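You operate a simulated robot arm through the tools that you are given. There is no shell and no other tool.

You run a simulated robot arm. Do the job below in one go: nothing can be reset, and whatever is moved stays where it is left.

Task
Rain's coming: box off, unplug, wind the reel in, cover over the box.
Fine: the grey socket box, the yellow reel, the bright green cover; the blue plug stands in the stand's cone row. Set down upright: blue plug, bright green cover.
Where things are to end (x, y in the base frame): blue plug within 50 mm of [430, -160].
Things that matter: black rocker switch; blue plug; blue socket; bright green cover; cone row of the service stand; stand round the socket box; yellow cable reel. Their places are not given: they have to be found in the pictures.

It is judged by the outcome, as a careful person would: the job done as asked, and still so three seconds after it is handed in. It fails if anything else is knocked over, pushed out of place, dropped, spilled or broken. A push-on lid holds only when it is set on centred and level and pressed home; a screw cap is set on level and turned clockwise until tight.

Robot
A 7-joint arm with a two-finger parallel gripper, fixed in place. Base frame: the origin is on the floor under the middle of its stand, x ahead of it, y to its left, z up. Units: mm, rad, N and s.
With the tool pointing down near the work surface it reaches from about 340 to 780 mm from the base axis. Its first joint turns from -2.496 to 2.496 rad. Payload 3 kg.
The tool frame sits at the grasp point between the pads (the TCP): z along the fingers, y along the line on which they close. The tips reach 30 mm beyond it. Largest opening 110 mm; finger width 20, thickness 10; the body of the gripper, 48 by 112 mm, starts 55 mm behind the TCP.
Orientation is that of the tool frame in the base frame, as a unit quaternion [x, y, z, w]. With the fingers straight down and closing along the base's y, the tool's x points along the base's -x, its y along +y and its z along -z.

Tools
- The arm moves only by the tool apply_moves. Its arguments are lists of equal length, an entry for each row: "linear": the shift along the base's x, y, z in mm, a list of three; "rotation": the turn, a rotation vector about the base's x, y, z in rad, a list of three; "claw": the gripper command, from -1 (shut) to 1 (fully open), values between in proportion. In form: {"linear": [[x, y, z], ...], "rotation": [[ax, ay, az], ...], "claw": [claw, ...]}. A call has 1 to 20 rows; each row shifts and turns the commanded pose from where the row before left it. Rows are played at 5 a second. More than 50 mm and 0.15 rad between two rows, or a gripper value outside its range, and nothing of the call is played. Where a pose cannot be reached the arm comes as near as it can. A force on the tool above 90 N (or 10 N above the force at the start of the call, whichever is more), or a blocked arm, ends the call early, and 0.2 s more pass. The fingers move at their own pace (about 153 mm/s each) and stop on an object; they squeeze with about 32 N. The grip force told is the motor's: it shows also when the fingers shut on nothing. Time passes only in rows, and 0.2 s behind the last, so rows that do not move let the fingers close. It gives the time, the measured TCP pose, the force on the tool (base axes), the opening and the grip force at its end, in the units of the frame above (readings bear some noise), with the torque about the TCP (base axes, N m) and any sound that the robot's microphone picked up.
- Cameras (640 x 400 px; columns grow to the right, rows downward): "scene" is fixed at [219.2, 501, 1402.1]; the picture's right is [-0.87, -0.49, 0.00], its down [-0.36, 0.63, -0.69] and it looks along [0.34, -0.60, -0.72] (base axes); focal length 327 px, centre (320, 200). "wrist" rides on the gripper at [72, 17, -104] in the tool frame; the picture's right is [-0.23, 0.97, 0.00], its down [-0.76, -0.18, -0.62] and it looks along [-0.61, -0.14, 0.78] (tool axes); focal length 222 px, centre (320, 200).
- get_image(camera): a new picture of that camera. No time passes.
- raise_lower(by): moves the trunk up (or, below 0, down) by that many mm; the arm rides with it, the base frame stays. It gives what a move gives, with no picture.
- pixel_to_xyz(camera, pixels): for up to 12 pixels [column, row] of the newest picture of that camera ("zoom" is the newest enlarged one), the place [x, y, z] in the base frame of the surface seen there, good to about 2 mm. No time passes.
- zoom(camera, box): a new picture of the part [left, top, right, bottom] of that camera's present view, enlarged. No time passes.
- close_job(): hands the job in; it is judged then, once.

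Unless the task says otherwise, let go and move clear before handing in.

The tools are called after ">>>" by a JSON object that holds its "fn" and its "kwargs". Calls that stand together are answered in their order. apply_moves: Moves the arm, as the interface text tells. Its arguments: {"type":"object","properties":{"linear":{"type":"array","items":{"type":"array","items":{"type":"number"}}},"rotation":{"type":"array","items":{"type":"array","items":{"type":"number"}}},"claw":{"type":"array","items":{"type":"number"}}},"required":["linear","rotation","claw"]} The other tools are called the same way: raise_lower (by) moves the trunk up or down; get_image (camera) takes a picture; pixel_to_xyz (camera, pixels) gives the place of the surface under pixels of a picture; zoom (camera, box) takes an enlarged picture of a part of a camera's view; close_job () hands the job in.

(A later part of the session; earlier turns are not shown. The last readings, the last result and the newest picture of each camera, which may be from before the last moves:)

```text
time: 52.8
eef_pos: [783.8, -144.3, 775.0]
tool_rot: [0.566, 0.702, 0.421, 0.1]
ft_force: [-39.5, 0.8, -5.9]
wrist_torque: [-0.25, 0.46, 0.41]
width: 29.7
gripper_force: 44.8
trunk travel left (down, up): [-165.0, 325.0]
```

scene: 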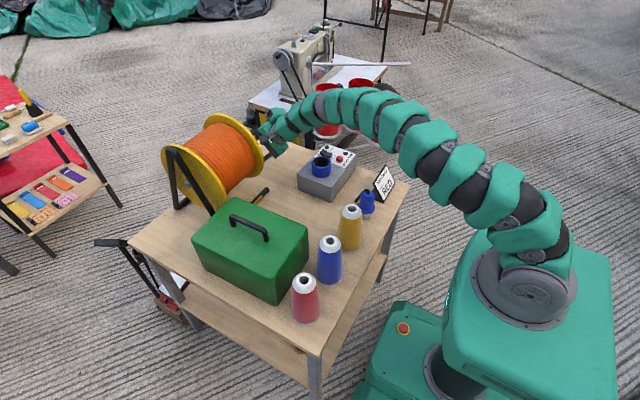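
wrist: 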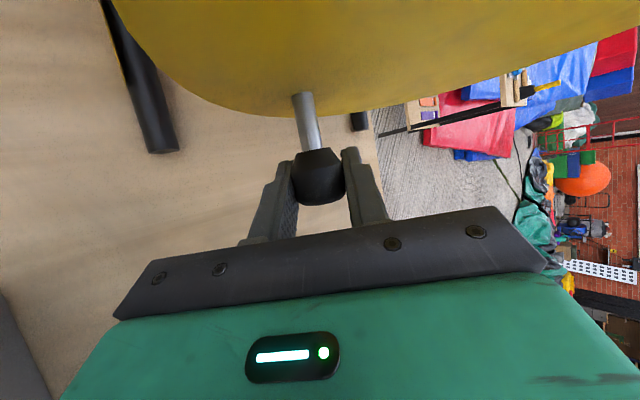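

The measured knob points fit a circle at (862,777) with radius 77.3 well, so I'll go back to that circle and continue over the front, up to φ=150°.

>>> {"fn": "apply_moves", "kwargs": {"linear": [[-3.5, 0, 7], [1.6, 0, 14.6], [3.3, 0, 9.6], [4.5, 0, 9], [0, 0, 0]], "rotation": [[0, 0, 0], [0, 0, 0], [0, 0, 0], [0, 0, 0], [0, 0, 0]], "claw": [-1, -1, -1, -1, -1]}}

>>> {"fn": "get_image", "kwargs": {"camera": "wrist"}}

>>> {"fn": "zoom", "kwargs": {"camera": "scene", "box": [150, 80, 310, 210]}}

```text
time: 54.0
eef_pos: [794.0, -142.5, 818.1]
tool_rot: [0.566, 0.701, 0.421, 0.105]
ft_force: [0.7, -4.3, 0.8]
wrist_torque: [-0.53, -0.08, -0.33]
width: 29.5
gripper_force: 44.7
trunk travel left (down, up): [-165.0, 325.0]
```

```text
taken
```

wrist: 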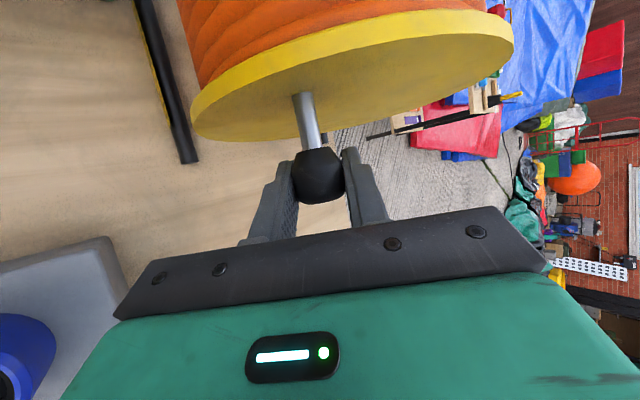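

```text
3.08 times, centred on (230, 145) of scene
```

zoom: 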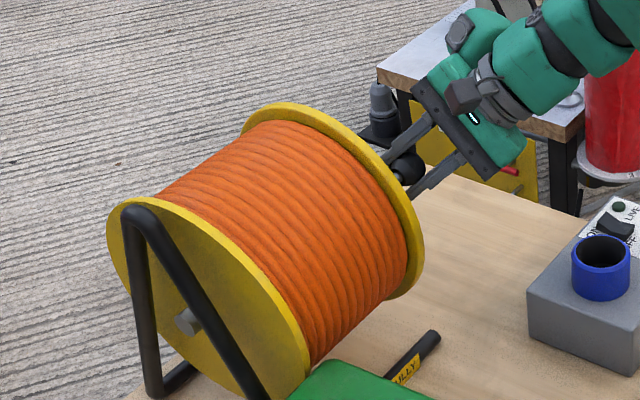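

Forces are nearly zero on this circle and the drum is turning (the knob is now at the upper front). I'll continue over the top to φ=90°.

>>> {"fn": "apply_moves", "kwargs": {"linear": [[12.3, 0, 16.1], [16.05, 0, 12.3], [18.7, 0, 7.8], [20.1, 0, 2.6], [0, 0, 0]], "rotation": [[0, -0.03, 0], [0, -0.03, 0], [0, -0.03, 0], [0, -0.03, 0], [0, 0, 0]], "claw": [-1, -1, -1, -1, -1]}}

>>> {"fn": "zoom", "kwargs": {"camera": "scene", "box": [150, 80, 310, 210]}}

```text
time: 55.1
eef_pos: [861.4, -142.0, 855.3]
tool_rot: [0.54, 0.695, 0.453, 0.142]
ft_force: [-12.0, 0.3, -11.0]
wrist_torque: [0.2, 0.18, 0.43]
width: 29.4
gripper_force: 44.6
trunk travel left (down, up): [-165.0, 325.0]
```

```text
3.08 times, centred on (230, 145) of scene
```

zoom: 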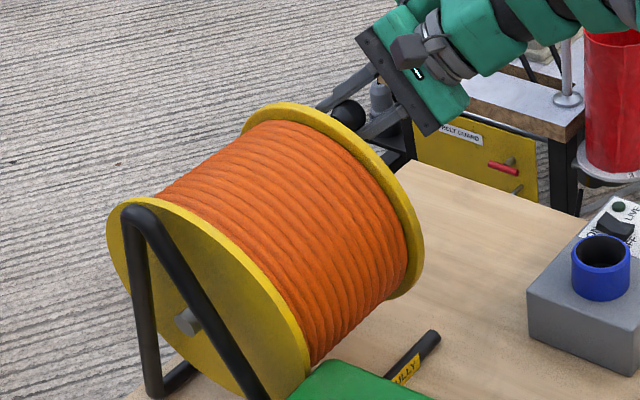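

Only about 12 N at the top. I'll continue down the rear side to φ=30°, flattening the pitch to keep reach.

>>> {"fn": "apply_moves", "kwargs": {"linear": [[20.1, 0, -2.6], [18.7, 0, -7.8], [16.05, 0, -12.3], [12.3, 0, -16.1], [0, 0, 0]], "rotation": [[0, -0.05, 0], [0, -0.05, 0], [0, -0.05, 0], [0, -0.05, 0], [0, 0, 0]], "claw": [-1, -1, -1, -1, -1]}}

>>> {"fn": "get_image", "kwargs": {"camera": "scene"}}

```text
time: 55.6
eef_pos: [876.0, -146.7, 845.7]
tool_rot: [0.531, 0.694, 0.462, 0.155]
ft_force: [-32.0, 2.0, -1.2]
wrist_torque: [0.26, -0.07, 0.32]
width: 27.9
gripper_force: 45.1
trunk travel left (down, up): [-165.0, 325.0]
stopped in row 2: the force on the tool passed its limit at 143 N (the readings are from after the stop); the commanded pose is now the measured one
```

```text
taken
```

scene: 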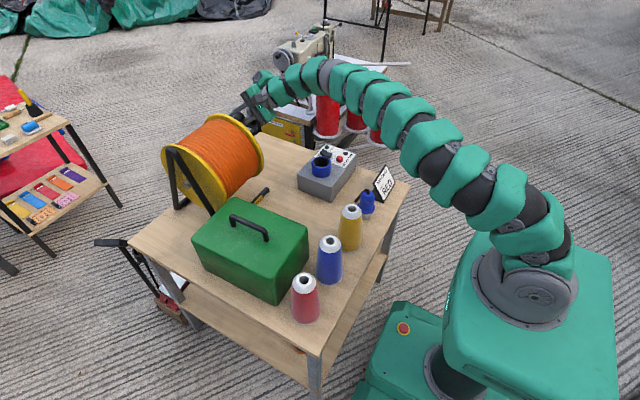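

The force passed the limit as it started down the rear, at (876,-147,846). I'll look closely to see whether something touches or the reel has reached an end stop.

>>> {"fn": "get_image", "kwargs": {"camera": "wrist"}}

>>> {"fn": "zoom", "kwargs": {"camera": "scene", "box": [150, 60, 310, 210]}}

>>> {"fn": "zoom", "kwargs": {"camera": "scene", "box": [220, 60, 300, 140]}}

```text
taken
```

wrist: 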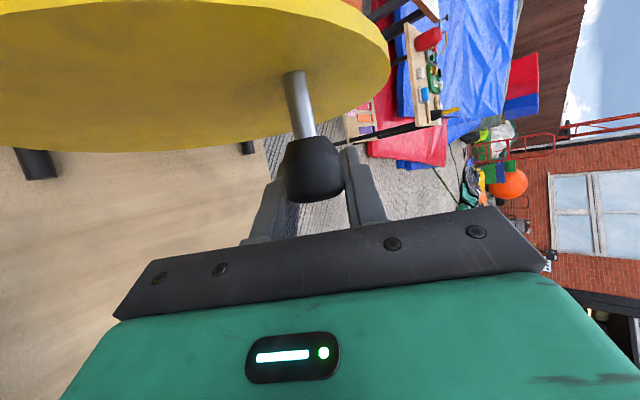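

```text
2.67 times, centred on (230, 135) of scene
```

zoom: 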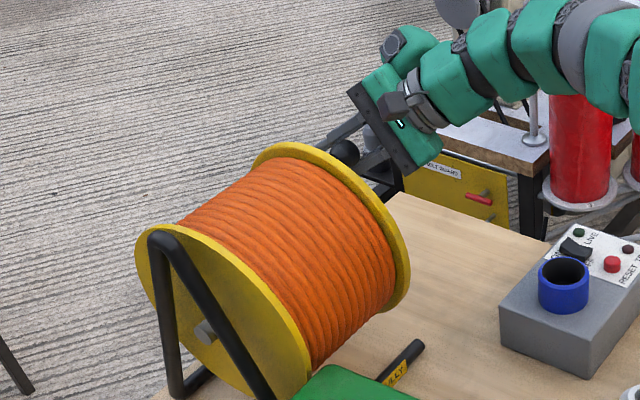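

```text
5.00 times, centred on (260, 100) of scene
```

zoom: 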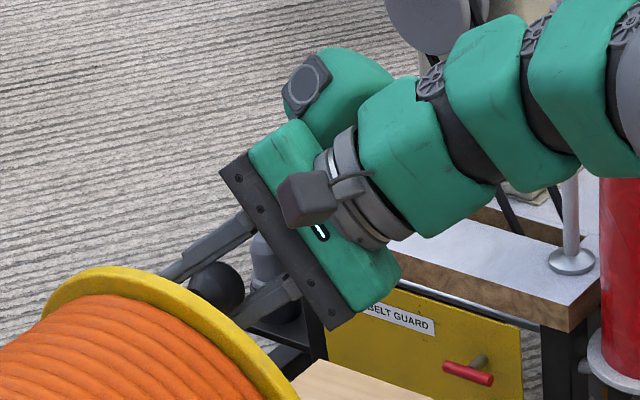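

Nothing obviously touches; the knob is still held. I'll let it settle with a no-motion row and read the force to tell slip from a hard stop.

>>> {"fn": "apply_moves", "kwargs": {"linear": [[0, 0, 0], [0, 0, 0]], "rotation": [[0, 0, 0], [0, 0, 0]], "claw": [-1, -1]}}

>>> {"fn": "zoom", "kwargs": {"camera": "wrist", "box": [200, 40, 440, 260]}}

>>> {"fn": "pixel_to_xyz", "kwargs": {"camera": "wrist", "pixels": [[315, 165], [300, 165], [330, 165], [315, 185], [300, 110], [305, 125], [200, 100], [300, 70], [380, 60], [100, 140], [365, 105]]}}

```text
time: 56.2
eef_pos: [875.6, -146.2, 845.3]
tool_rot: [0.531, 0.693, 0.462, 0.156]
ft_force: [-43.8, -0.1, -7.9]
wrist_torque: [0.16, -0.26, 0.43]
width: 28.0
gripper_force: 44.6
trunk travel left (down, up): [-165.0, 325.0]
```

```text
1.82 times, centred on (320, 150) of wrist
```

zoom: 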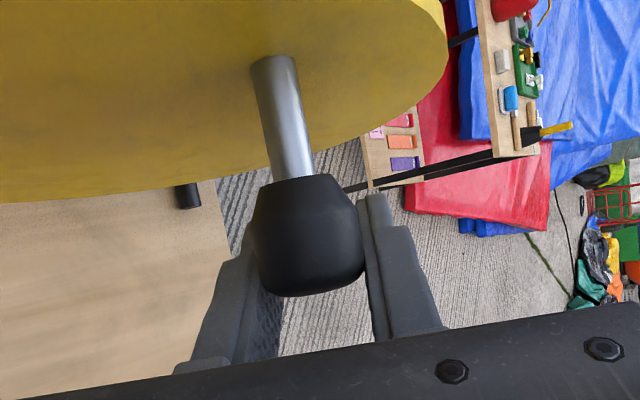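

```text
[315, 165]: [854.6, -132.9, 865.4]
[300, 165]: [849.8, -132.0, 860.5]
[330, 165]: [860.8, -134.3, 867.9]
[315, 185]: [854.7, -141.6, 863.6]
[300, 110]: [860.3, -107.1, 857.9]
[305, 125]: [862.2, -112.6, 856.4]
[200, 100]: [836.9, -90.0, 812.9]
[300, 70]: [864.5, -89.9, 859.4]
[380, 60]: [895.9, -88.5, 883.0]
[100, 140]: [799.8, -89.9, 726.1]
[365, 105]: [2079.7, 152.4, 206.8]
```

The knob is still at the top (its centre near (862,855)) while the fingers slid about 15 mm forward along it, so the reel itself resisted there. I'll open slightly, recentre on the knob and probe gently whether this is an end stop.

>>> {"fn": "apply_moves", "kwargs": {"linear": [[0, 0, 0], [0, 0, 0], [-7, 2, 5], [-6.5, 2.5, 5], [0, 0, 0]], "rotation": [[0, 0, 0], [0, 0, 0], [0, 0, 0], [0, 0, 0], [0, 0, 0]], "claw": [-0.2, -0.1, -0.1, -0.1, -0.1]}}

>>> {"fn": "get_image", "kwargs": {"camera": "wrist"}}

>>> {"fn": "pixel_to_xyz", "kwargs": {"camera": "wrist", "pixels": [[318, 160], [305, 165], [332, 165], [318, 185], [305, 110], [308, 125]]}}

```text
time: 57.4
eef_pos: [864.7, -141.3, 855.8]
tool_rot: [0.531, 0.693, 0.462, 0.156]
ft_force: [0.0, 0.6, -0.7]
wrist_torque: [-0.02, 0.0, 0.02]
width: 49.5
gripper_force: 0.0
trunk travel left (down, up): [-165.0, 325.0]
```

```text
taken
```

wrist: 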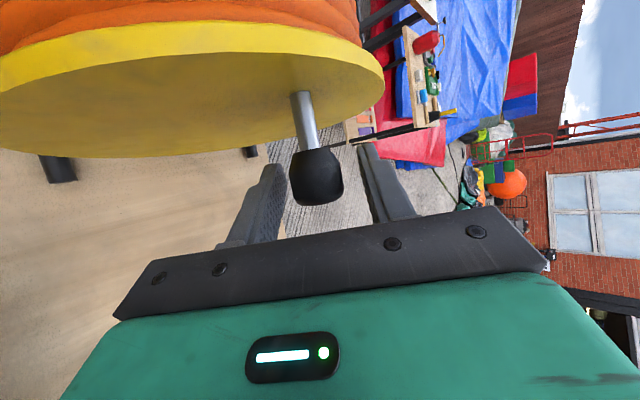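

```text
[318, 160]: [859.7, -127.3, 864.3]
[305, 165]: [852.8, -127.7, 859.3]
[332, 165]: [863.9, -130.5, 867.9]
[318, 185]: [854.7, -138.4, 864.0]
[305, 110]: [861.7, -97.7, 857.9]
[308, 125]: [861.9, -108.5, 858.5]
```

The knob is at about (864,854), i.e. right at the top. I'll grip it again and nudge in +x by small steps to probe the resistance.

>>> {"fn": "apply_moves", "kwargs": {"linear": [[-0.5, 0, -1.5], [0, 0, 0], [0, 0, 0], [0, 0, 0]], "rotation": [[0, 0, 0], [0, 0, 0], [0, 0, 0], [0, 0, 0]], "claw": [-0.1, -1, -1, -1]}}

>>> {"fn": "apply_moves", "kwargs": {"linear": [[3, 0, 0], [0, 0, 0]], "rotation": [[0, 0, 0], [0, 0, 0]], "claw": [-1, -1]}}

>>> {"fn": "apply_moves", "kwargs": {"linear": [[3, 0, -0.3], [0, 0, 0]], "rotation": [[0, 0, 0], [0, 0, 0]], "claw": [-1, -1]}}

```text
time: 58.4
eef_pos: [863.4, -143.0, 853.7]
tool_rot: [0.531, 0.692, 0.462, 0.157]
ft_force: [2.2, 0.3, 1.6]
wrist_torque: [-0.17, -0.21, -0.35]
width: 29.6
gripper_force: 44.6
trunk travel left (down, up): [-165.0, 325.0]
```

```text
time: 59.0
eef_pos: [863.3, -143.1, 854.0]
tool_rot: [0.53, 0.694, 0.461, 0.157]
ft_force: [-34.4, -1.9, -3.3]
wrist_torque: [0.04, 0.26, 0.98]
width: 29.8
gripper_force: 45.2
trunk travel left (down, up): [-165.0, 325.0]
```

```text
time: 59.6
eef_pos: [867.7, -142.8, 851.6]
tool_rot: [0.531, 0.694, 0.46, 0.155]
ft_force: [-55.0, -3.1, -22.6]
wrist_torque: [0.04, 0.19, 0.68]
width: 29.6
gripper_force: 44.7
trunk travel left (down, up): [-165.0, 325.0]
```

A 3 mm push gives no motion and 34 N back, 6 mm gives 55 N, so this is a firm end stop after roughly 150° of winding. I'll ease off, and compare the drum's look with the start to judge whether this is the wound-in end.

>>> {"fn": "apply_moves", "kwargs": {"linear": [[-5, 0, 1.5], [0, 0, 0]], "rotation": [[0, 0, 0], [0, 0, 0]], "claw": [-1, -1]}}

>>> {"fn": "zoom", "kwargs": {"camera": "scene", "box": [150, 100, 280, 220]}}

>>> {"fn": "get_image", "kwargs": {"camera": "wrist"}}

```text
time: 60.2
eef_pos: [866.9, -142.4, 851.6]
tool_rot: [0.532, 0.692, 0.461, 0.157]
ft_force: [6.0, -6.4, -36.9]
wrist_torque: [-0.9, -0.43, -0.68]
width: 29.1
gripper_force: 44.7
trunk travel left (down, up): [-165.0, 325.0]
```

```text
3.33 times, centred on (215, 160) of scene
```

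zoom: 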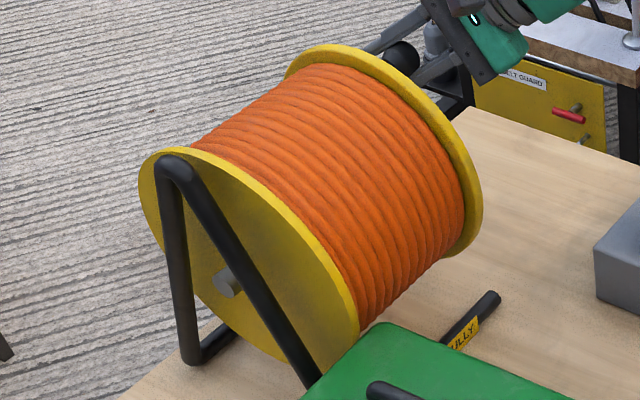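

```text
taken
```

wrist: 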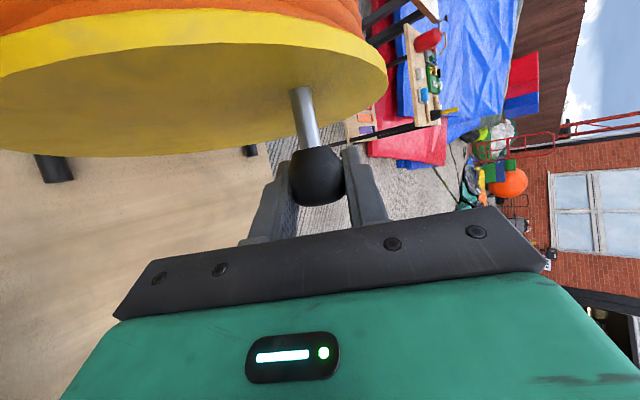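

The orange pack has grown: at the start the gap from coil to rim at the top was about 33 px, now about 20 px. So clockwise is the winding-in direction and the stop is the wound-in end; I'll let go and slide out along -y, then check it stays.

>>> {"fn": "apply_moves", "kwargs": {"linear": [[0, 0, 0], [0, 0, 0], [-2, -12, 2], [0, -15, 0], [0, -20, 0], [0, -20, 10], [0, 0, 0]], "rotation": [[0, 0, 0], [0, 0, 0], [0, 0, 0], [0, 0, 0], [0, 0, 0], [0, 0, 0], [0, 0, 0]], "claw": [-0.4, 0, 0, 0, 0, 0, 0]}}

>>> {"fn": "get_image", "kwargs": {"camera": "wrist"}}

>>> {"fn": "zoom", "kwargs": {"camera": "scene", "box": [150, 60, 310, 220]}}

```text
time: 61.8
eef_pos: [863.1, -208.7, 866.5]
tool_rot: [0.531, 0.693, 0.462, 0.156]
ft_force: [0.6, 0.0, -0.6]
wrist_torque: [0.0, -0.03, -0.02]
width: 55.0
gripper_force: 0.1
trunk travel left (down, up): [-165.0, 325.0]
```

```text
taken
```

wrist: 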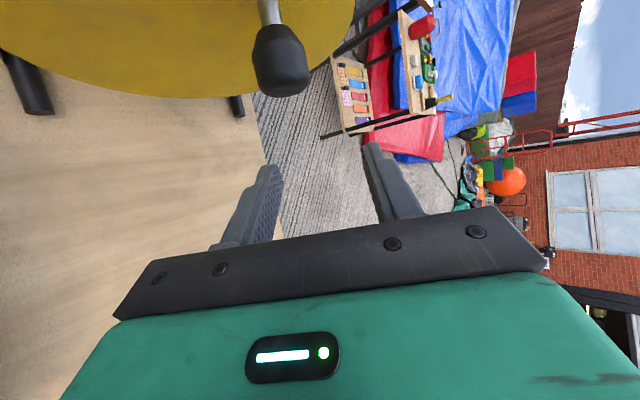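

```text
2.50 times, centred on (230, 140) of scene
```

zoom: 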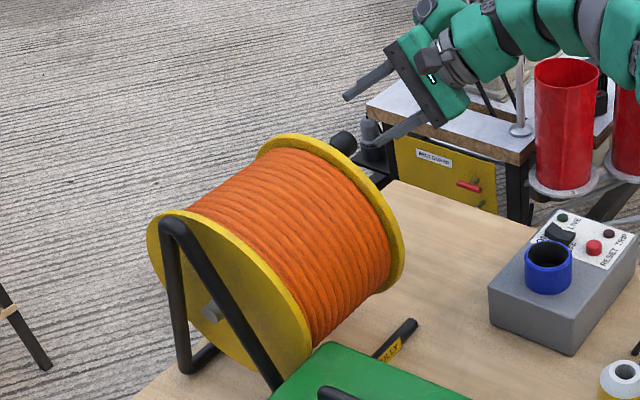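

The knob stays at the top, and nothing else has moved. Now for the cover: I'll draw back from the reel, then turn the tool upright.

>>> {"fn": "apply_moves", "kwargs": {"linear": [[-30, -10, 10], [-35, -5, 15], [-40, -5, 15], [-40, 0, 15], [-20, 0, 10], [0, 0, 0]], "rotation": [[0, 0, 0], [0, 0, 0], [0, 0, 0], [0, 0, 0], [0, 0, 0], [0, 0, 0]], "claw": [0, 0, 0, 0, 0, 0]}}

>>> {"fn": "get_image", "kwargs": {"camera": "scene"}}

>>> {"fn": "zoom", "kwargs": {"camera": "scene", "box": [170, 170, 330, 320]}}

```text
time: 63.2
eef_pos: [697.6, -227.9, 931.2]
tool_rot: [0.532, 0.692, 0.462, 0.158]
ft_force: [0.2, -0.8, 0.2]
wrist_torque: [0.03, 0.01, -0.01]
width: 55.0
gripper_force: 0.1
trunk travel left (down, up): [-165.0, 325.0]
```

```text
taken
```

scene: 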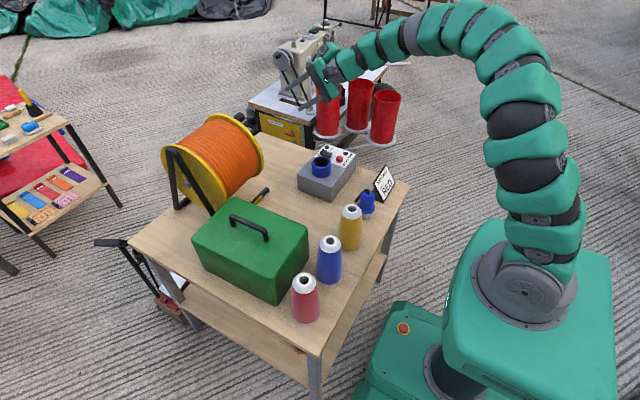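

```text
2.67 times, centred on (250, 245) of scene
```

zoom: 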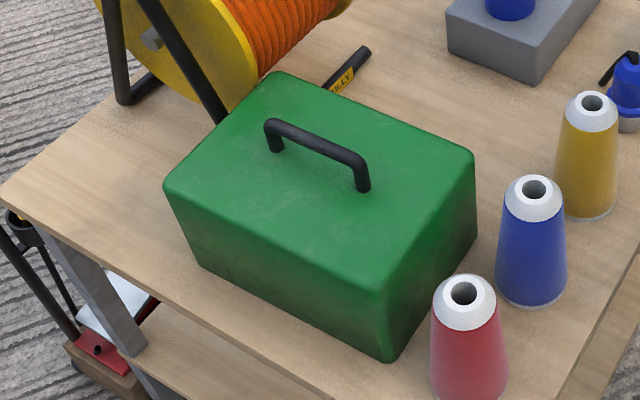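

Now measuring the cover: its top corners, bottom corners and the handle's bar and posts from this zoom.

>>> {"fn": "pixel_to_xyz", "kwargs": {"camera": "zoom", "pixels": [[170, 185], [280, 78], [468, 155], [385, 280], [205, 265], [388, 355], [475, 230], [270, 128], [365, 165], [318, 138], [273, 148], [365, 188]]}}

>>> {"fn": "pixel_to_xyz", "kwargs": {"camera": "scene", "pixels": [[248, 226], [240, 222], [258, 231], [232, 217], [264, 236], [220, 235], [270, 250], [290, 230], [240, 205]]}}

```text
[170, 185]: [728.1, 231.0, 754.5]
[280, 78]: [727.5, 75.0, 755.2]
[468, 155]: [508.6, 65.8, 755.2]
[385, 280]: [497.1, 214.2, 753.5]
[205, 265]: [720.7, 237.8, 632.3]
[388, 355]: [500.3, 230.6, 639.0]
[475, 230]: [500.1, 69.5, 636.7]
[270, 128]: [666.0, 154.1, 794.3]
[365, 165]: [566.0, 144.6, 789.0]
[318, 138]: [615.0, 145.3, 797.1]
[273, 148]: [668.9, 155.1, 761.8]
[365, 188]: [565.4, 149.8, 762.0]
```

```text
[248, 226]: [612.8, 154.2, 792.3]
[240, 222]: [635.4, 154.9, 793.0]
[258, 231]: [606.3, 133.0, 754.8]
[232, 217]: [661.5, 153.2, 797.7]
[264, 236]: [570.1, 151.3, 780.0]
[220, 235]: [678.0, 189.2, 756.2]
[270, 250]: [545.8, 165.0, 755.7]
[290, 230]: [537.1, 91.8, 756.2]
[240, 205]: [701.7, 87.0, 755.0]
```

The cover is 232 by 170 mm, 135 mm tall, centre about (615,150), turned about 3°; the handle bar runs along x at z≈790. The box is long along y (186 mm), so the cover must be turned 90°. I'll measure the box and table edge precisely.

>>> {"fn": "zoom", "kwargs": {"camera": "scene", "box": [280, 130, 420, 220]}}

```text
4.44 times, centred on (350, 175) of scene
```

zoom: 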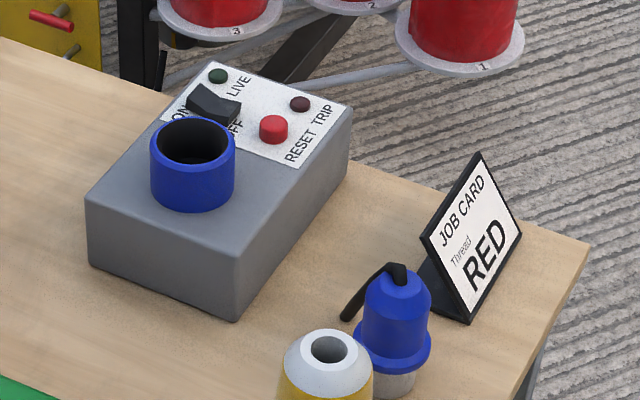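

>>> {"fn": "pixel_to_xyz", "kwargs": {"camera": "zoom", "pixels": [[92, 203], [236, 253], [346, 110], [222, 63], [92, 258], [237, 315], [350, 165], [165, 120], [290, 185], [420, 180], [590, 245], [375, 160]]}}

>>> {"fn": "pixel_to_xyz", "kwargs": {"camera": "scene", "pixels": [[408, 184], [390, 177], [370, 168], [345, 155], [330, 150], [366, 190], [366, 205], [358, 188], [365, 215]]}}

```text
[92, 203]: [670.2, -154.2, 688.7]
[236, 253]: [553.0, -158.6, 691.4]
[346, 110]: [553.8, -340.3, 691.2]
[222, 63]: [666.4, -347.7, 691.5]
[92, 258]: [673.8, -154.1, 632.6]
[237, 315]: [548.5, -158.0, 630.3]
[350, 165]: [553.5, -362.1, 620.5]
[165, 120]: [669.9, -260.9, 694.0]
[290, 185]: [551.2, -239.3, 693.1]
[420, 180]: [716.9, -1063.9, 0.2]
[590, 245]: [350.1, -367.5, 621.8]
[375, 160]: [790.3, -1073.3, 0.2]
```

```text
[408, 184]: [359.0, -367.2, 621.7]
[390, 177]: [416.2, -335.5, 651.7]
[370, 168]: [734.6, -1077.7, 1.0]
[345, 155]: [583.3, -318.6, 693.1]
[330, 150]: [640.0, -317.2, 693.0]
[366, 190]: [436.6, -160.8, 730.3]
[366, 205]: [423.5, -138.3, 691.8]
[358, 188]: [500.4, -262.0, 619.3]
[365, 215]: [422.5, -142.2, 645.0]
```

The box spans x 550–674 and y -347 to -155 (centre about (612,-250)), and the table edge is at y≈-368, so the cover will just fit centred near (612,-248). I'll now turn the tool upright with the fingers closing along y (matching the handle's 3°) while moving to a clear spot.

>>> {"fn": "apply_moves", "kwargs": {"linear": [[-8.2, 6.5, 2.4], [-8.2, 6.5, 2.4], [-8.2, 6.5, 2.4], [-8.2, 6.5, 2.4], [-8.2, 6.5, 2.4], [-8.2, 6.5, 2.4], [-8.2, 6.5, 2.4], [-8.2, 6.5, 2.4], [-8.2, 6.5, 2.4], [-8.2, 6.5, 2.4], [-8.2, 6.5, 2.4], [-8.2, 6.5, 2.4], [0, 0, 0]], "rotation": [[-0.08725, 0.02731, 0.10296], [-0.08725, 0.02731, 0.10296], [-0.08725, 0.02731, 0.10296], [-0.08725, 0.02731, 0.10296], [-0.08725, 0.02731, 0.10296], [-0.08725, 0.02731, 0.10296], [-0.08725, 0.02731, 0.10296], [-0.08725, 0.02731, 0.10296], [-0.08725, 0.02731, 0.10296], [-0.08725, 0.02731, 0.10296], [-0.08725, 0.02731, 0.10296], [-0.08725, 0.02731, 0.10296], [0, 0, 0]], "claw": [0, 0, 0, 0, 0, 0, 0, 0, 0, 0, 0, 0, 0]}}

>>> {"fn": "get_image", "kwargs": {"camera": "scene"}}

```text
time: 66.0
eef_pos: [600.0, -151.6, 961.8]
tool_rot: [-0.028, 1.0, -0.001, -0.001]
ft_force: [-0.6, 0.4, -0.8]
wrist_torque: [-0.01, -0.02, 0.01]
width: 54.8
gripper_force: 0.1
trunk travel left (down, up): [-165.0, 325.0]
```

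```text
taken
```

scene: 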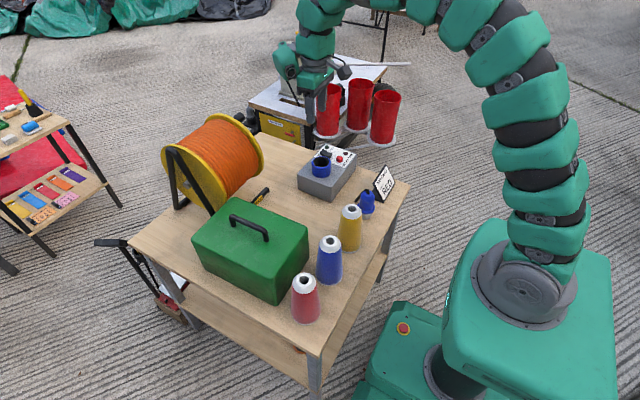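

The tool is upright at (600,-152,962) with 3° yaw. I'll move over the handle centre (617,150) at this height and look.

>>> {"fn": "apply_moves", "kwargs": {"linear": [[2.4, 43, 0], [2.4, 43, 0], [2.4, 43, 0], [2.4, 43, 0], [2.4, 43, 0], [2.4, 43, 0], [2.4, 43, 0], [0, 0, -40], [0, 0, -40], [0, 0, 0]], "rotation": [[0, 0, 0], [0, 0, 0], [0, 0, 0], [0, 0, 0], [0, 0, 0], [0, 0, 0], [0, 0, 0], [0, 0, 0], [0, 0, 0], [0, 0, 0]], "claw": [0, 0, 0, 0, 0, 0, 0, 0, 0, 0]}}

>>> {"fn": "get_image", "kwargs": {"camera": "wrist"}}

>>> {"fn": "zoom", "kwargs": {"camera": "scene", "box": [160, 120, 340, 300]}}

```text
time: 68.2
eef_pos: [614.8, 148.6, 881.5]
tool_rot: [-0.027, 1.0, -0.001, -0.001]
ft_force: [0.3, -0.7, -0.9]
wrist_torque: [-0.01, -0.02, 0.04]
width: 55.1
gripper_force: 0.0
trunk travel left (down, up): [-165.0, 325.0]
```

```text
taken
```

wrist: 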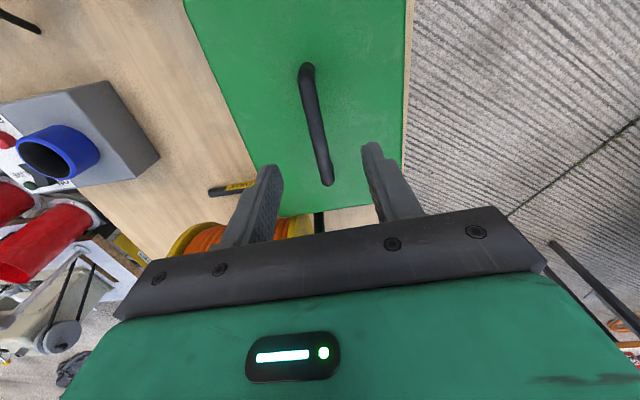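

```text
2.22 times, centred on (250, 210) of scene
```

zoom: 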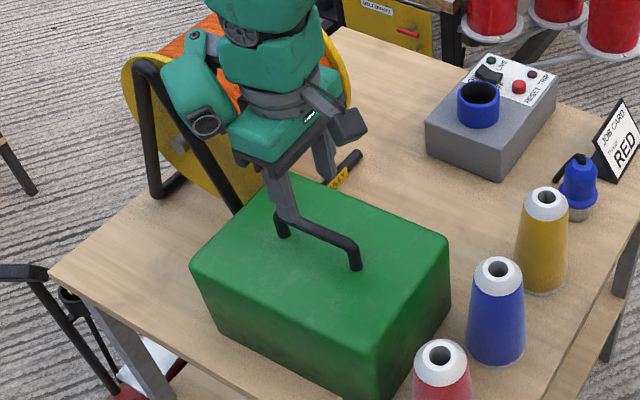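

The handle lies in view between the fingers, from wrist (306,68) to (328,183). I'll measure it for exact centring.

>>> {"fn": "pixel_to_xyz", "kwargs": {"camera": "wrist", "pixels": [[306, 68], [310, 90], [315, 115], [319, 140], [325, 165], [328, 180], [309, 115], [320, 113], [280, 100], [360, 100], [193, 10], [407, 10]]}}

```text
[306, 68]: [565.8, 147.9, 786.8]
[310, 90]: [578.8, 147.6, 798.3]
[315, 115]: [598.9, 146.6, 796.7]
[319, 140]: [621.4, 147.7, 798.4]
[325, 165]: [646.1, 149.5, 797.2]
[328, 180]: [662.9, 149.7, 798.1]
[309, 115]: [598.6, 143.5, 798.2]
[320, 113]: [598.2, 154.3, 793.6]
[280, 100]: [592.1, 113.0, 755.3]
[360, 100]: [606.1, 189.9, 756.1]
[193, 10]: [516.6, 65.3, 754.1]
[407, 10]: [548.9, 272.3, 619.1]
```

The bar is at y≈148 with its top at z=798, and its centre at x=617. I'll lower to z≈794 so the tips stop about 9 mm above the lid, then close.

>>> {"fn": "apply_moves", "kwargs": {"linear": [[1, 0, -35], [1, 0, -30], [0, 0, -15], [0, 0, -7.5], [0, 0, 0], [0, 0, 0], [0, 0, 0], [0, 0, 0]], "rotation": [[0, 0, -0.01], [0, 0, -0.01], [0, 0, 0], [0, 0, 0], [0, 0, 0], [0, 0, 0], [0, 0, 0], [0, 0, 0]], "claw": [0, 0, 0, 0, 0, -1, -1, -1]}}

>>> {"fn": "get_image", "kwargs": {"camera": "wrist"}}

>>> {"fn": "zoom", "kwargs": {"camera": "scene", "box": [160, 120, 340, 300]}}

```text
time: 70.0
eef_pos: [616.4, 148.7, 794.2]
tool_rot: [-0.017, 1.0, -0.001, -0.001]
ft_force: [0.1, 0.2, 0.7]
wrist_torque: [0.02, 0.05, 0.02]
width: 13.4
gripper_force: 32.6
trunk travel left (down, up): [-165.0, 325.0]
```

```text
taken
```

wrist: 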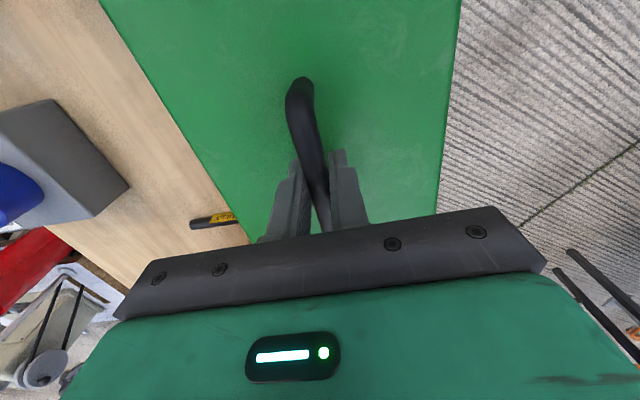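

```text
2.22 times, centred on (250, 210) of scene
```

zoom: 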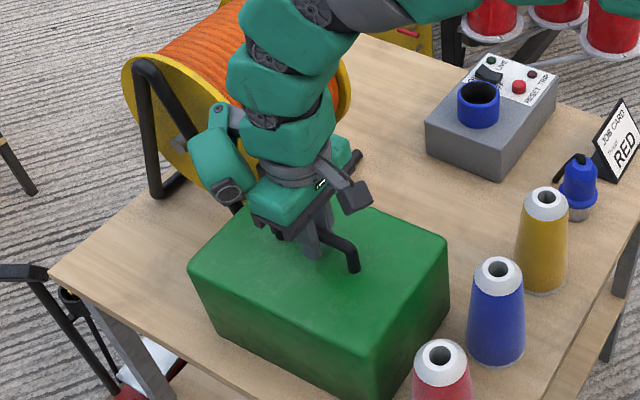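

The bar is held at 13.4 mm. I'll lift a little first to read the weight and see that the cover comes up level.

>>> {"fn": "apply_moves", "kwargs": {"linear": [[0, 0, 5], [0, 0, 8], [0, 0, 8], [0, 0, 0]], "rotation": [[0, 0, 0], [0, 0, 0], [0, 0, 0], [0, 0, 0]], "claw": [-1, -1, -1, -1]}}

>>> {"fn": "zoom", "kwargs": {"camera": "scene", "box": [160, 120, 340, 300]}}

```text
time: 71.0
eef_pos: [616.8, 150.9, 813.2]
tool_rot: [-0.017, 1.0, -0.001, -0.002]
ft_force: [-0.8, 0.8, -5.4]
wrist_torque: [0.02, 0.03, 0.03]
width: 13.3
gripper_force: 31.9
trunk travel left (down, up): [-165.0, 325.0]
```

```text
2.22 times, centred on (250, 210) of scene
```

zoom: 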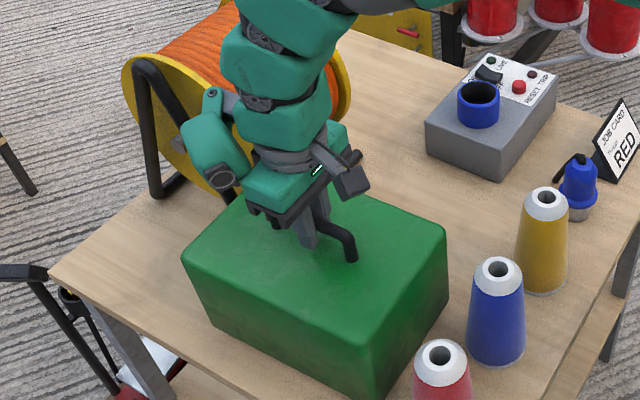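

The cover came up level, weighing about 5 N. I'll lift it straight to z≈960 so its rim clears the cones and the socket.

>>> {"fn": "apply_moves", "kwargs": {"linear": [[0, 0, 25], [0, 0, 30], [0, 0, 32], [0, 0, 32], [0, 0, 30], [0, 0, 0]], "rotation": [[0, 0, 0], [0, 0, 0], [0, 0, 0], [0, 0, 0], [0, 0, 0], [0, 0, 0]], "claw": [-1, -1, -1, -1, -1, -1]}}

>>> {"fn": "get_image", "kwargs": {"camera": "scene"}}

>>> {"fn": "get_image", "kwargs": {"camera": "wrist"}}

```text
time: 72.4
eef_pos: [617.8, 150.4, 963.7]
tool_rot: [-0.017, 1.0, -0.001, -0.002]
ft_force: [0.1, -0.5, -4.8]
wrist_torque: [-0.02, -0.01, -0.01]
width: 13.4
gripper_force: 32.0
trunk travel left (down, up): [-165.0, 325.0]
```

```text
taken
```

scene: 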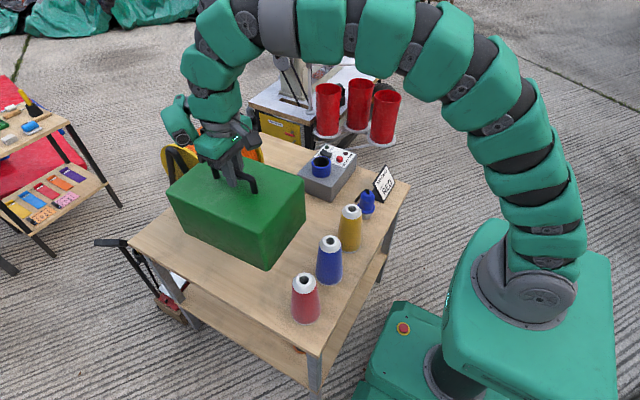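

```text
taken
```

wrist: 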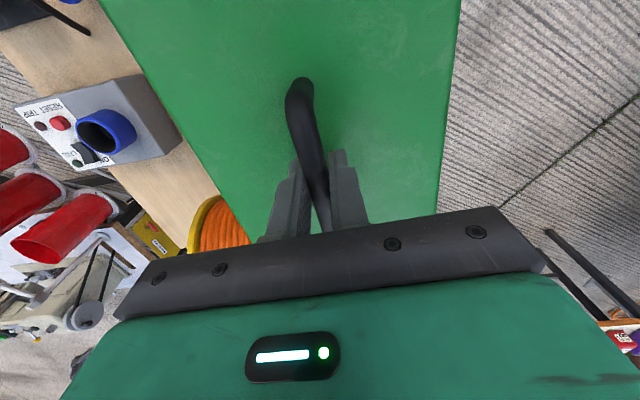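

The cover hangs level with its rim at about z 790, above cones and socket. I'll carry it slowly along -y to over the box.

>>> {"fn": "apply_moves", "kwargs": {"linear": [[-2, -15, 0], [-2, -20, 0], [-2, -25, 0], [-2, -25, 0], [-2, -25, 0], [-2, -25, 0], [-2, -25, 0], [-2, -25, 0], [-2, -25, 0], [0, -25, 0], [0, -25, 0], [0, -25, 0], [0, -25, 0], [0, -25, 0], [0, -25, 0], [0, -25, 0], [0, -15, 0], [0, 0, 0]], "rotation": [[0, 0, 0], [0, 0, 0], [0, 0, 0], [0, 0, 0], [0, 0, 0], [0, 0, 0], [0, 0, 0], [0, 0, 0], [0, 0, 0], [0, 0, 0], [0, 0, 0], [0, 0, 0], [0, 0, 0], [0, 0, 0], [0, 0, 0], [0, 0, 0], [0, 0, 0], [0, 0, 0]], "claw": [-1, -1, -1, -1, -1, -1, -1, -1, -1, -1, -1, -1, -1, -1, -1, -1, -1, -1]}}

>>> {"fn": "get_image", "kwargs": {"camera": "scene"}}

```text
time: 76.2
eef_pos: [601.7, -250.7, 963.7]
tool_rot: [-0.016, 1.0, 0.0, -0.002]
ft_force: [0.4, -0.1, -3.6]
wrist_torque: [0.01, 0.04, 0.0]
width: 13.4
gripper_force: 32.2
trunk travel left (down, up): [-165.0, 325.0]
```

```text
taken
```

scene: 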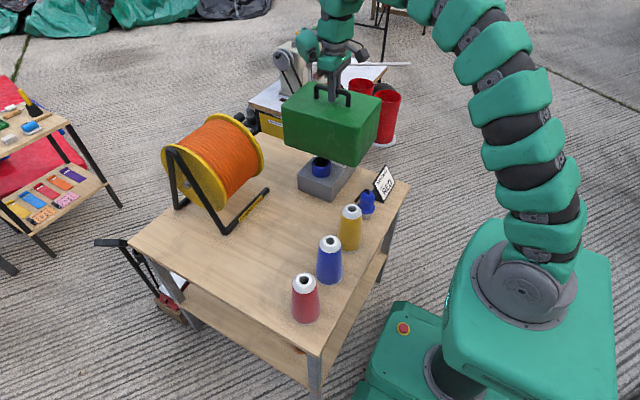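

The cover is over the box, still across it. I'll turn it a quarter turn about the vertical so its long side lies along y.

>>> {"fn": "apply_moves", "kwargs": {"linear": [[0, 0, 0], [0, 0, 0], [0, 0, 0], [0, 0, 0], [0, 0, 0], [0, 0, 0], [1, 0, 0], [1.5, 0, 0], [2, 0.5, 0], [2, 0.5, 0], [2, 0.5, 0], [1.5, 0.5, 0], [0, 0, 0], [0, 0, 0]], "rotation": [[0, 0, 0.08], [0, 0, 0.132], [0, 0, 0.132], [0, 0, 0.132], [0, 0, 0.132], [0, 0, 0.132], [0, 0, 0.132], [0, 0, 0.132], [0, 0, 0.132], [0, 0, 0.132], [0, 0, 0.132], [0, 0, 0.132], [0, 0, 0], [0, 0, 0]], "claw": [-1, -1, -1, -1, -1, -1, -1, -1, -1, -1, -1, -1, -1, -1]}}

>>> {"fn": "get_image", "kwargs": {"camera": "scene"}}

>>> {"fn": "get_image", "kwargs": {"camera": "wrist"}}

>>> {"fn": "zoom", "kwargs": {"camera": "scene", "box": [270, 60, 430, 220]}}

```text
time: 79.2
eef_pos: [609.8, -248.3, 964.0]
tool_rot: [-0.705, 0.709, -0.001, -0.001]
ft_force: [-0.7, 1.4, -3.9]
wrist_torque: [-0.03, -0.02, 0.01]
width: 13.1
gripper_force: 32.8
trunk travel left (down, up): [-165.0, 325.0]
```

```text
taken
```

scene: 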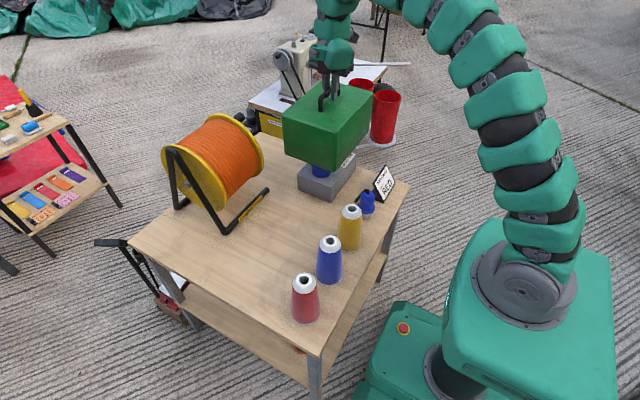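

```text
taken
```

wrist: 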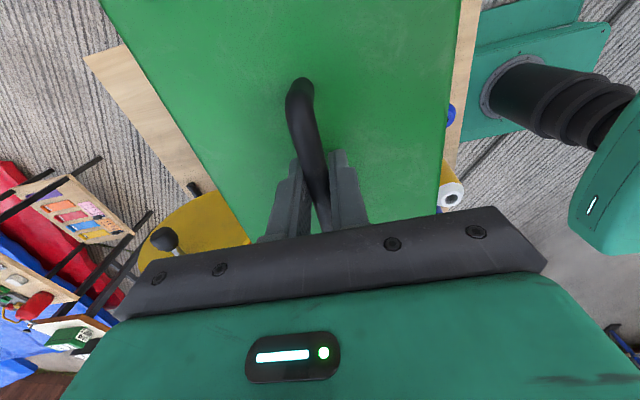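

```text
2.50 times, centred on (350, 140) of scene
```

zoom: 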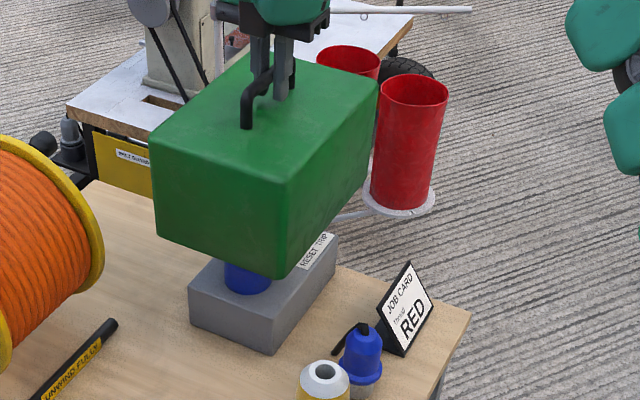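

The cover now lies long-ways along y over the box. I'll measure its corners against the box before lowering.

>>> {"fn": "pixel_to_xyz", "kwargs": {"camera": "zoom", "pixels": [[155, 148], [278, 190], [372, 90], [160, 228], [275, 272], [362, 185], [200, 230], [330, 200], [240, 60], [215, 170], [320, 170]]}}

```text
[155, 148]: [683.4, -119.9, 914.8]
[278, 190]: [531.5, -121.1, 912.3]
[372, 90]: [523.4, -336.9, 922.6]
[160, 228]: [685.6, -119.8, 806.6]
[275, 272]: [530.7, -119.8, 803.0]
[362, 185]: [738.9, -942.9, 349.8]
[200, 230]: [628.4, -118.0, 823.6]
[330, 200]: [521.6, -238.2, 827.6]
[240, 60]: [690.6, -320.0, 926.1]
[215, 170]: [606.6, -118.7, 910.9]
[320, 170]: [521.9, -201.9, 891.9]
```

The +y face is at y≈-118 and the -x face at x≈522. I need the far (-y) end too, so I'll zoom on that corner.

>>> {"fn": "zoom", "kwargs": {"camera": "scene", "box": [320, 70, 400, 150]}}

```text
5.00 times, centred on (360, 110) of scene
```

zoom: 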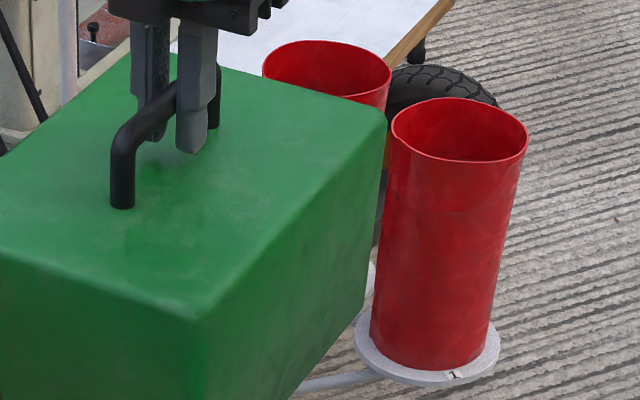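

>>> {"fn": "pixel_to_xyz", "kwargs": {"camera": "zoom", "pixels": [[383, 120], [378, 130], [380, 150], [374, 190], [368, 240], [362, 290], [350, 250], [375, 108], [300, 82], [240, 70], [122, 185], [212, 105]]}}

```text
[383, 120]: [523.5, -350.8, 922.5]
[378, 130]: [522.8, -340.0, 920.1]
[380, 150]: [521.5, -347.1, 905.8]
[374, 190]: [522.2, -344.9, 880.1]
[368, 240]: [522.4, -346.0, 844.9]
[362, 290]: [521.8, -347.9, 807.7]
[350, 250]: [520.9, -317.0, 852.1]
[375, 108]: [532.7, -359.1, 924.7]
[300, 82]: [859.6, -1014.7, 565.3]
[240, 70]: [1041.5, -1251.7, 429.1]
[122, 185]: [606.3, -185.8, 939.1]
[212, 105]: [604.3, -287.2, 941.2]
```

The cover spans y -361 to -118 (243 mm, centre about -240) and x 522 to 697, square to the axes. I'll shift it by about (+2.7, -4.5) to centre it on the box without overhanging the table edge, then lower until the rim is just above the socket.

>>> {"fn": "apply_moves", "kwargs": {"linear": [[1.5, -2.5, 0], [1.2, -2, 0], [0, 0, -20], [0, 0, -20], [0, 0, 0]], "rotation": [[0, 0, 0], [0, 0, 0], [0, 0, 0], [0, 0, 0], [0, 0, 0]], "claw": [-1, -1, -1, -1, -1]}}

>>> {"fn": "zoom", "kwargs": {"camera": "scene", "box": [270, 60, 430, 220]}}

>>> {"fn": "get_image", "kwargs": {"camera": "wrist"}}

```text
time: 80.4
eef_pos: [612.8, -251.1, 921.9]
tool_rot: [-0.705, 0.709, -0.002, -0.001]
ft_force: [0.4, -0.5, -3.8]
wrist_torque: [0.03, 0.01, -0.01]
width: 13.4
gripper_force: 31.6
trunk travel left (down, up): [-165.0, 325.0]
```

```text
2.50 times, centred on (350, 140) of scene
```

zoom: 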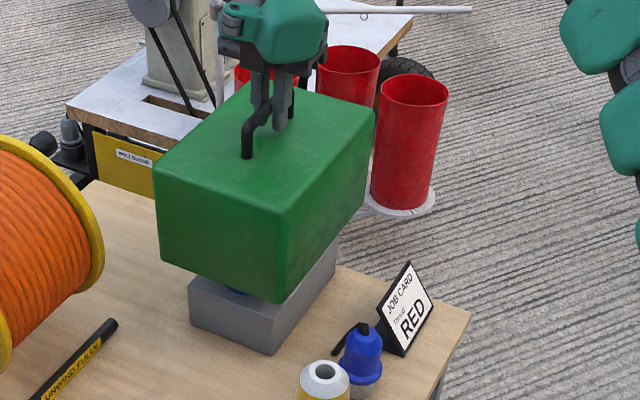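

```text
taken
```

wrist: 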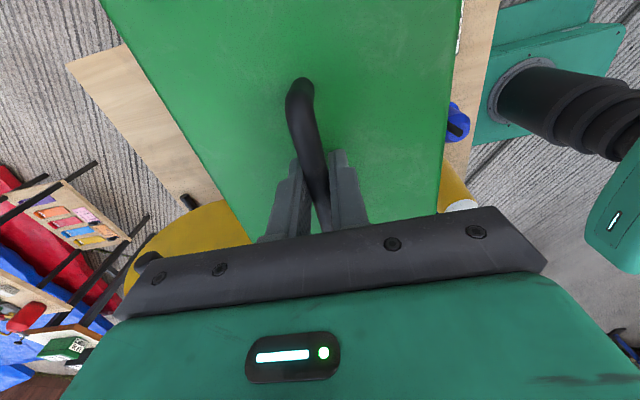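

I'll verify the face positions again at this height before passing the socket.

>>> {"fn": "zoom", "kwargs": {"camera": "scene", "box": [270, 60, 430, 220]}}

>>> {"fn": "pixel_to_xyz", "kwargs": {"camera": "zoom", "pixels": [[200, 245], [240, 255], [330, 230], [350, 200], [165, 235], [268, 270], [366, 190], [270, 300], [220, 280], [300, 300]]}}

```text
2.50 times, centred on (350, 140) of scene
```

zoom: 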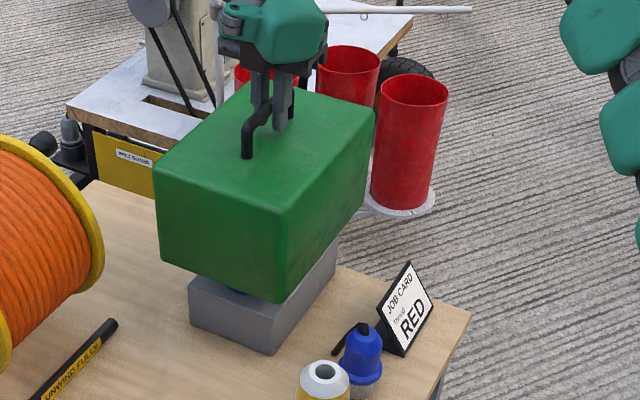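

```text
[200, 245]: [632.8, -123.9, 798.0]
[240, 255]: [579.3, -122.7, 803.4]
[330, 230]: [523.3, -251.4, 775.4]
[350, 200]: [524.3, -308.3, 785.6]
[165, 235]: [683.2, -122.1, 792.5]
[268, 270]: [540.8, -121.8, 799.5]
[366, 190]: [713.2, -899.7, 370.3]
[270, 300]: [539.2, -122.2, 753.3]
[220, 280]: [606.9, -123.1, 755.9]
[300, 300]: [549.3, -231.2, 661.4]
```

The cover is centred at about (611.5,-244.5), clearing the box by 13–25 mm all round. I'll lower it slowly, watching the force.

>>> {"fn": "apply_moves", "kwargs": {"linear": [[0, 0, -15], [0, 0, -15], [0, 0, -15], [0, 0, -15], [0, 0, 0]], "rotation": [[0, 0, 0], [0, 0, 0], [0, 0, 0], [0, 0, 0], [0, 0, 0]], "claw": [-1, -1, -1, -1, -1]}}

>>> {"fn": "zoom", "kwargs": {"camera": "scene", "box": [270, 60, 430, 220]}}

```text
time: 81.6
eef_pos: [613.3, -252.6, 863.4]
tool_rot: [-0.705, 0.71, 0.0, -0.001]
ft_force: [0.1, -0.8, -4.5]
wrist_torque: [-0.06, -0.01, -0.01]
width: 13.5
gripper_force: 32.2
trunk travel left (down, up): [-165.0, 325.0]
```

```text
2.50 times, centred on (350, 140) of scene
```

zoom: 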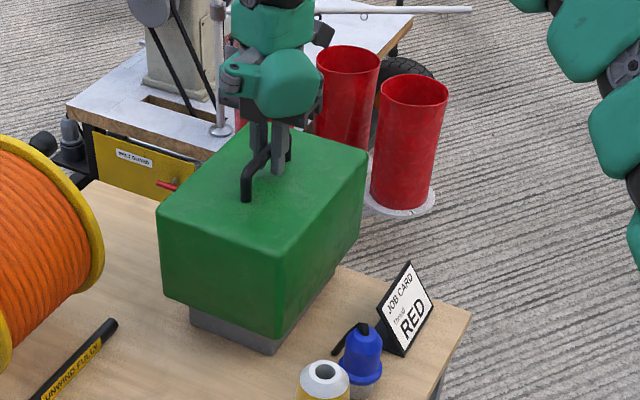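

No contact so far and the rim is now below the box top. I'll continue down to just above the table.

>>> {"fn": "apply_moves", "kwargs": {"linear": [[0, 0, -15], [0, 0, -15], [0, 0, -15], [0, 0, -10], [0, 0, -5], [0, 0, 0]], "rotation": [[0, 0, 0], [0, 0, 0], [0, 0, 0], [0, 0, 0], [0, 0, 0], [0, 0, 0]], "claw": [-1, -1, -1, -1, -1, -1]}}

>>> {"fn": "zoom", "kwargs": {"camera": "scene", "box": [270, 80, 430, 220]}}

```text
time: 83.0
eef_pos: [613.5, -252.6, 801.8]
tool_rot: [-0.705, 0.71, -0.002, -0.001]
ft_force: [0.4, 0.3, -4.8]
wrist_torque: [-0.05, 0.01, 0.0]
width: 13.6
gripper_force: 32.5
trunk travel left (down, up): [-165.0, 325.0]
```

```text
2.86 times, centred on (350, 150) of scene
```

zoom: 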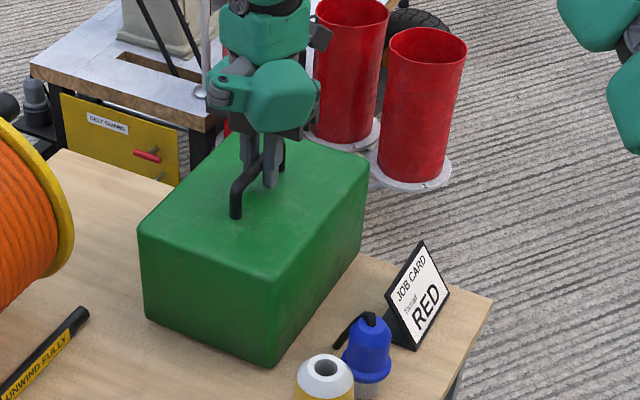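

Rim is a few millimetres above the table. I'll finish in small steps till the weight is taken.

>>> {"fn": "apply_moves", "kwargs": {"linear": [[0, 0, -4], [0, 0, -2], [0, 0, -1.5], [0, 0, 0]], "rotation": [[0, 0, 0], [0, 0, 0], [0, 0, 0], [0, 0, 0]], "claw": [-1, -1, -1, -1]}}

```text
time: 84.0
eef_pos: [613.4, -252.8, 795.1]
tool_rot: [-0.705, 0.709, -0.001, -0.001]
ft_force: [-0.2, -0.1, -3.8]
wrist_torque: [-0.04, 0.01, 0.01]
width: 13.2
gripper_force: 32.1
trunk travel left (down, up): [-165.0, 325.0]
```

>>> {"fn": "apply_moves", "kwargs": {"linear": [[0, 0, -1.5], [0, 0, -1.5], [0, 0, 0]], "rotation": [[0, 0, 0], [0, 0, 0], [0, 0, 0]], "claw": [-1, -1, -1]}}

>>> {"fn": "zoom", "kwargs": {"camera": "scene", "box": [270, 100, 430, 220]}}

```text
time: 84.8
eef_pos: [612.7, -252.6, 793.7]
tool_rot: [-0.705, 0.709, -0.001, 0.0]
ft_force: [1.5, -0.9, 5.8]
wrist_torque: [0.39, 0.02, 0.0]
width: 13.3
gripper_force: 31.7
trunk travel left (down, up): [-165.0, 325.0]
```

```text
3.33 times, centred on (350, 160) of scene
```

zoom: 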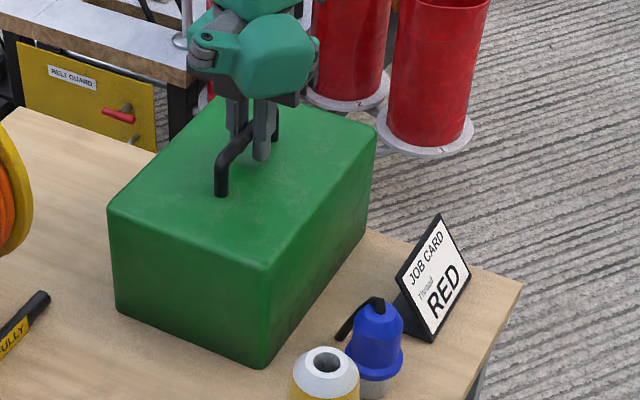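

The table now carries the cover (force went from -3.8 to +5.8 N). I'll check that its top is level at z≈755 before letting go.

>>> {"fn": "pixel_to_xyz", "kwargs": {"camera": "zoom", "pixels": [[130, 205], [260, 255], [360, 150], [215, 115], [180, 180], [300, 150], [240, 230], [150, 290], [250, 340], [330, 240], [120, 300], [265, 358]]}}

```text
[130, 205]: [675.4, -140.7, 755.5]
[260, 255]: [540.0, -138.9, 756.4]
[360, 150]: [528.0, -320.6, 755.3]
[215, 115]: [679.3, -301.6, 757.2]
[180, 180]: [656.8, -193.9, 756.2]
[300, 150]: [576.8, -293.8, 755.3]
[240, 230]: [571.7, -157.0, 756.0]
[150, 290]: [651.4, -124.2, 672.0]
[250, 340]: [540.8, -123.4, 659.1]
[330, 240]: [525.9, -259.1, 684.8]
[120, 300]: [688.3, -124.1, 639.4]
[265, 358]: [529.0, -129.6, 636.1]
```

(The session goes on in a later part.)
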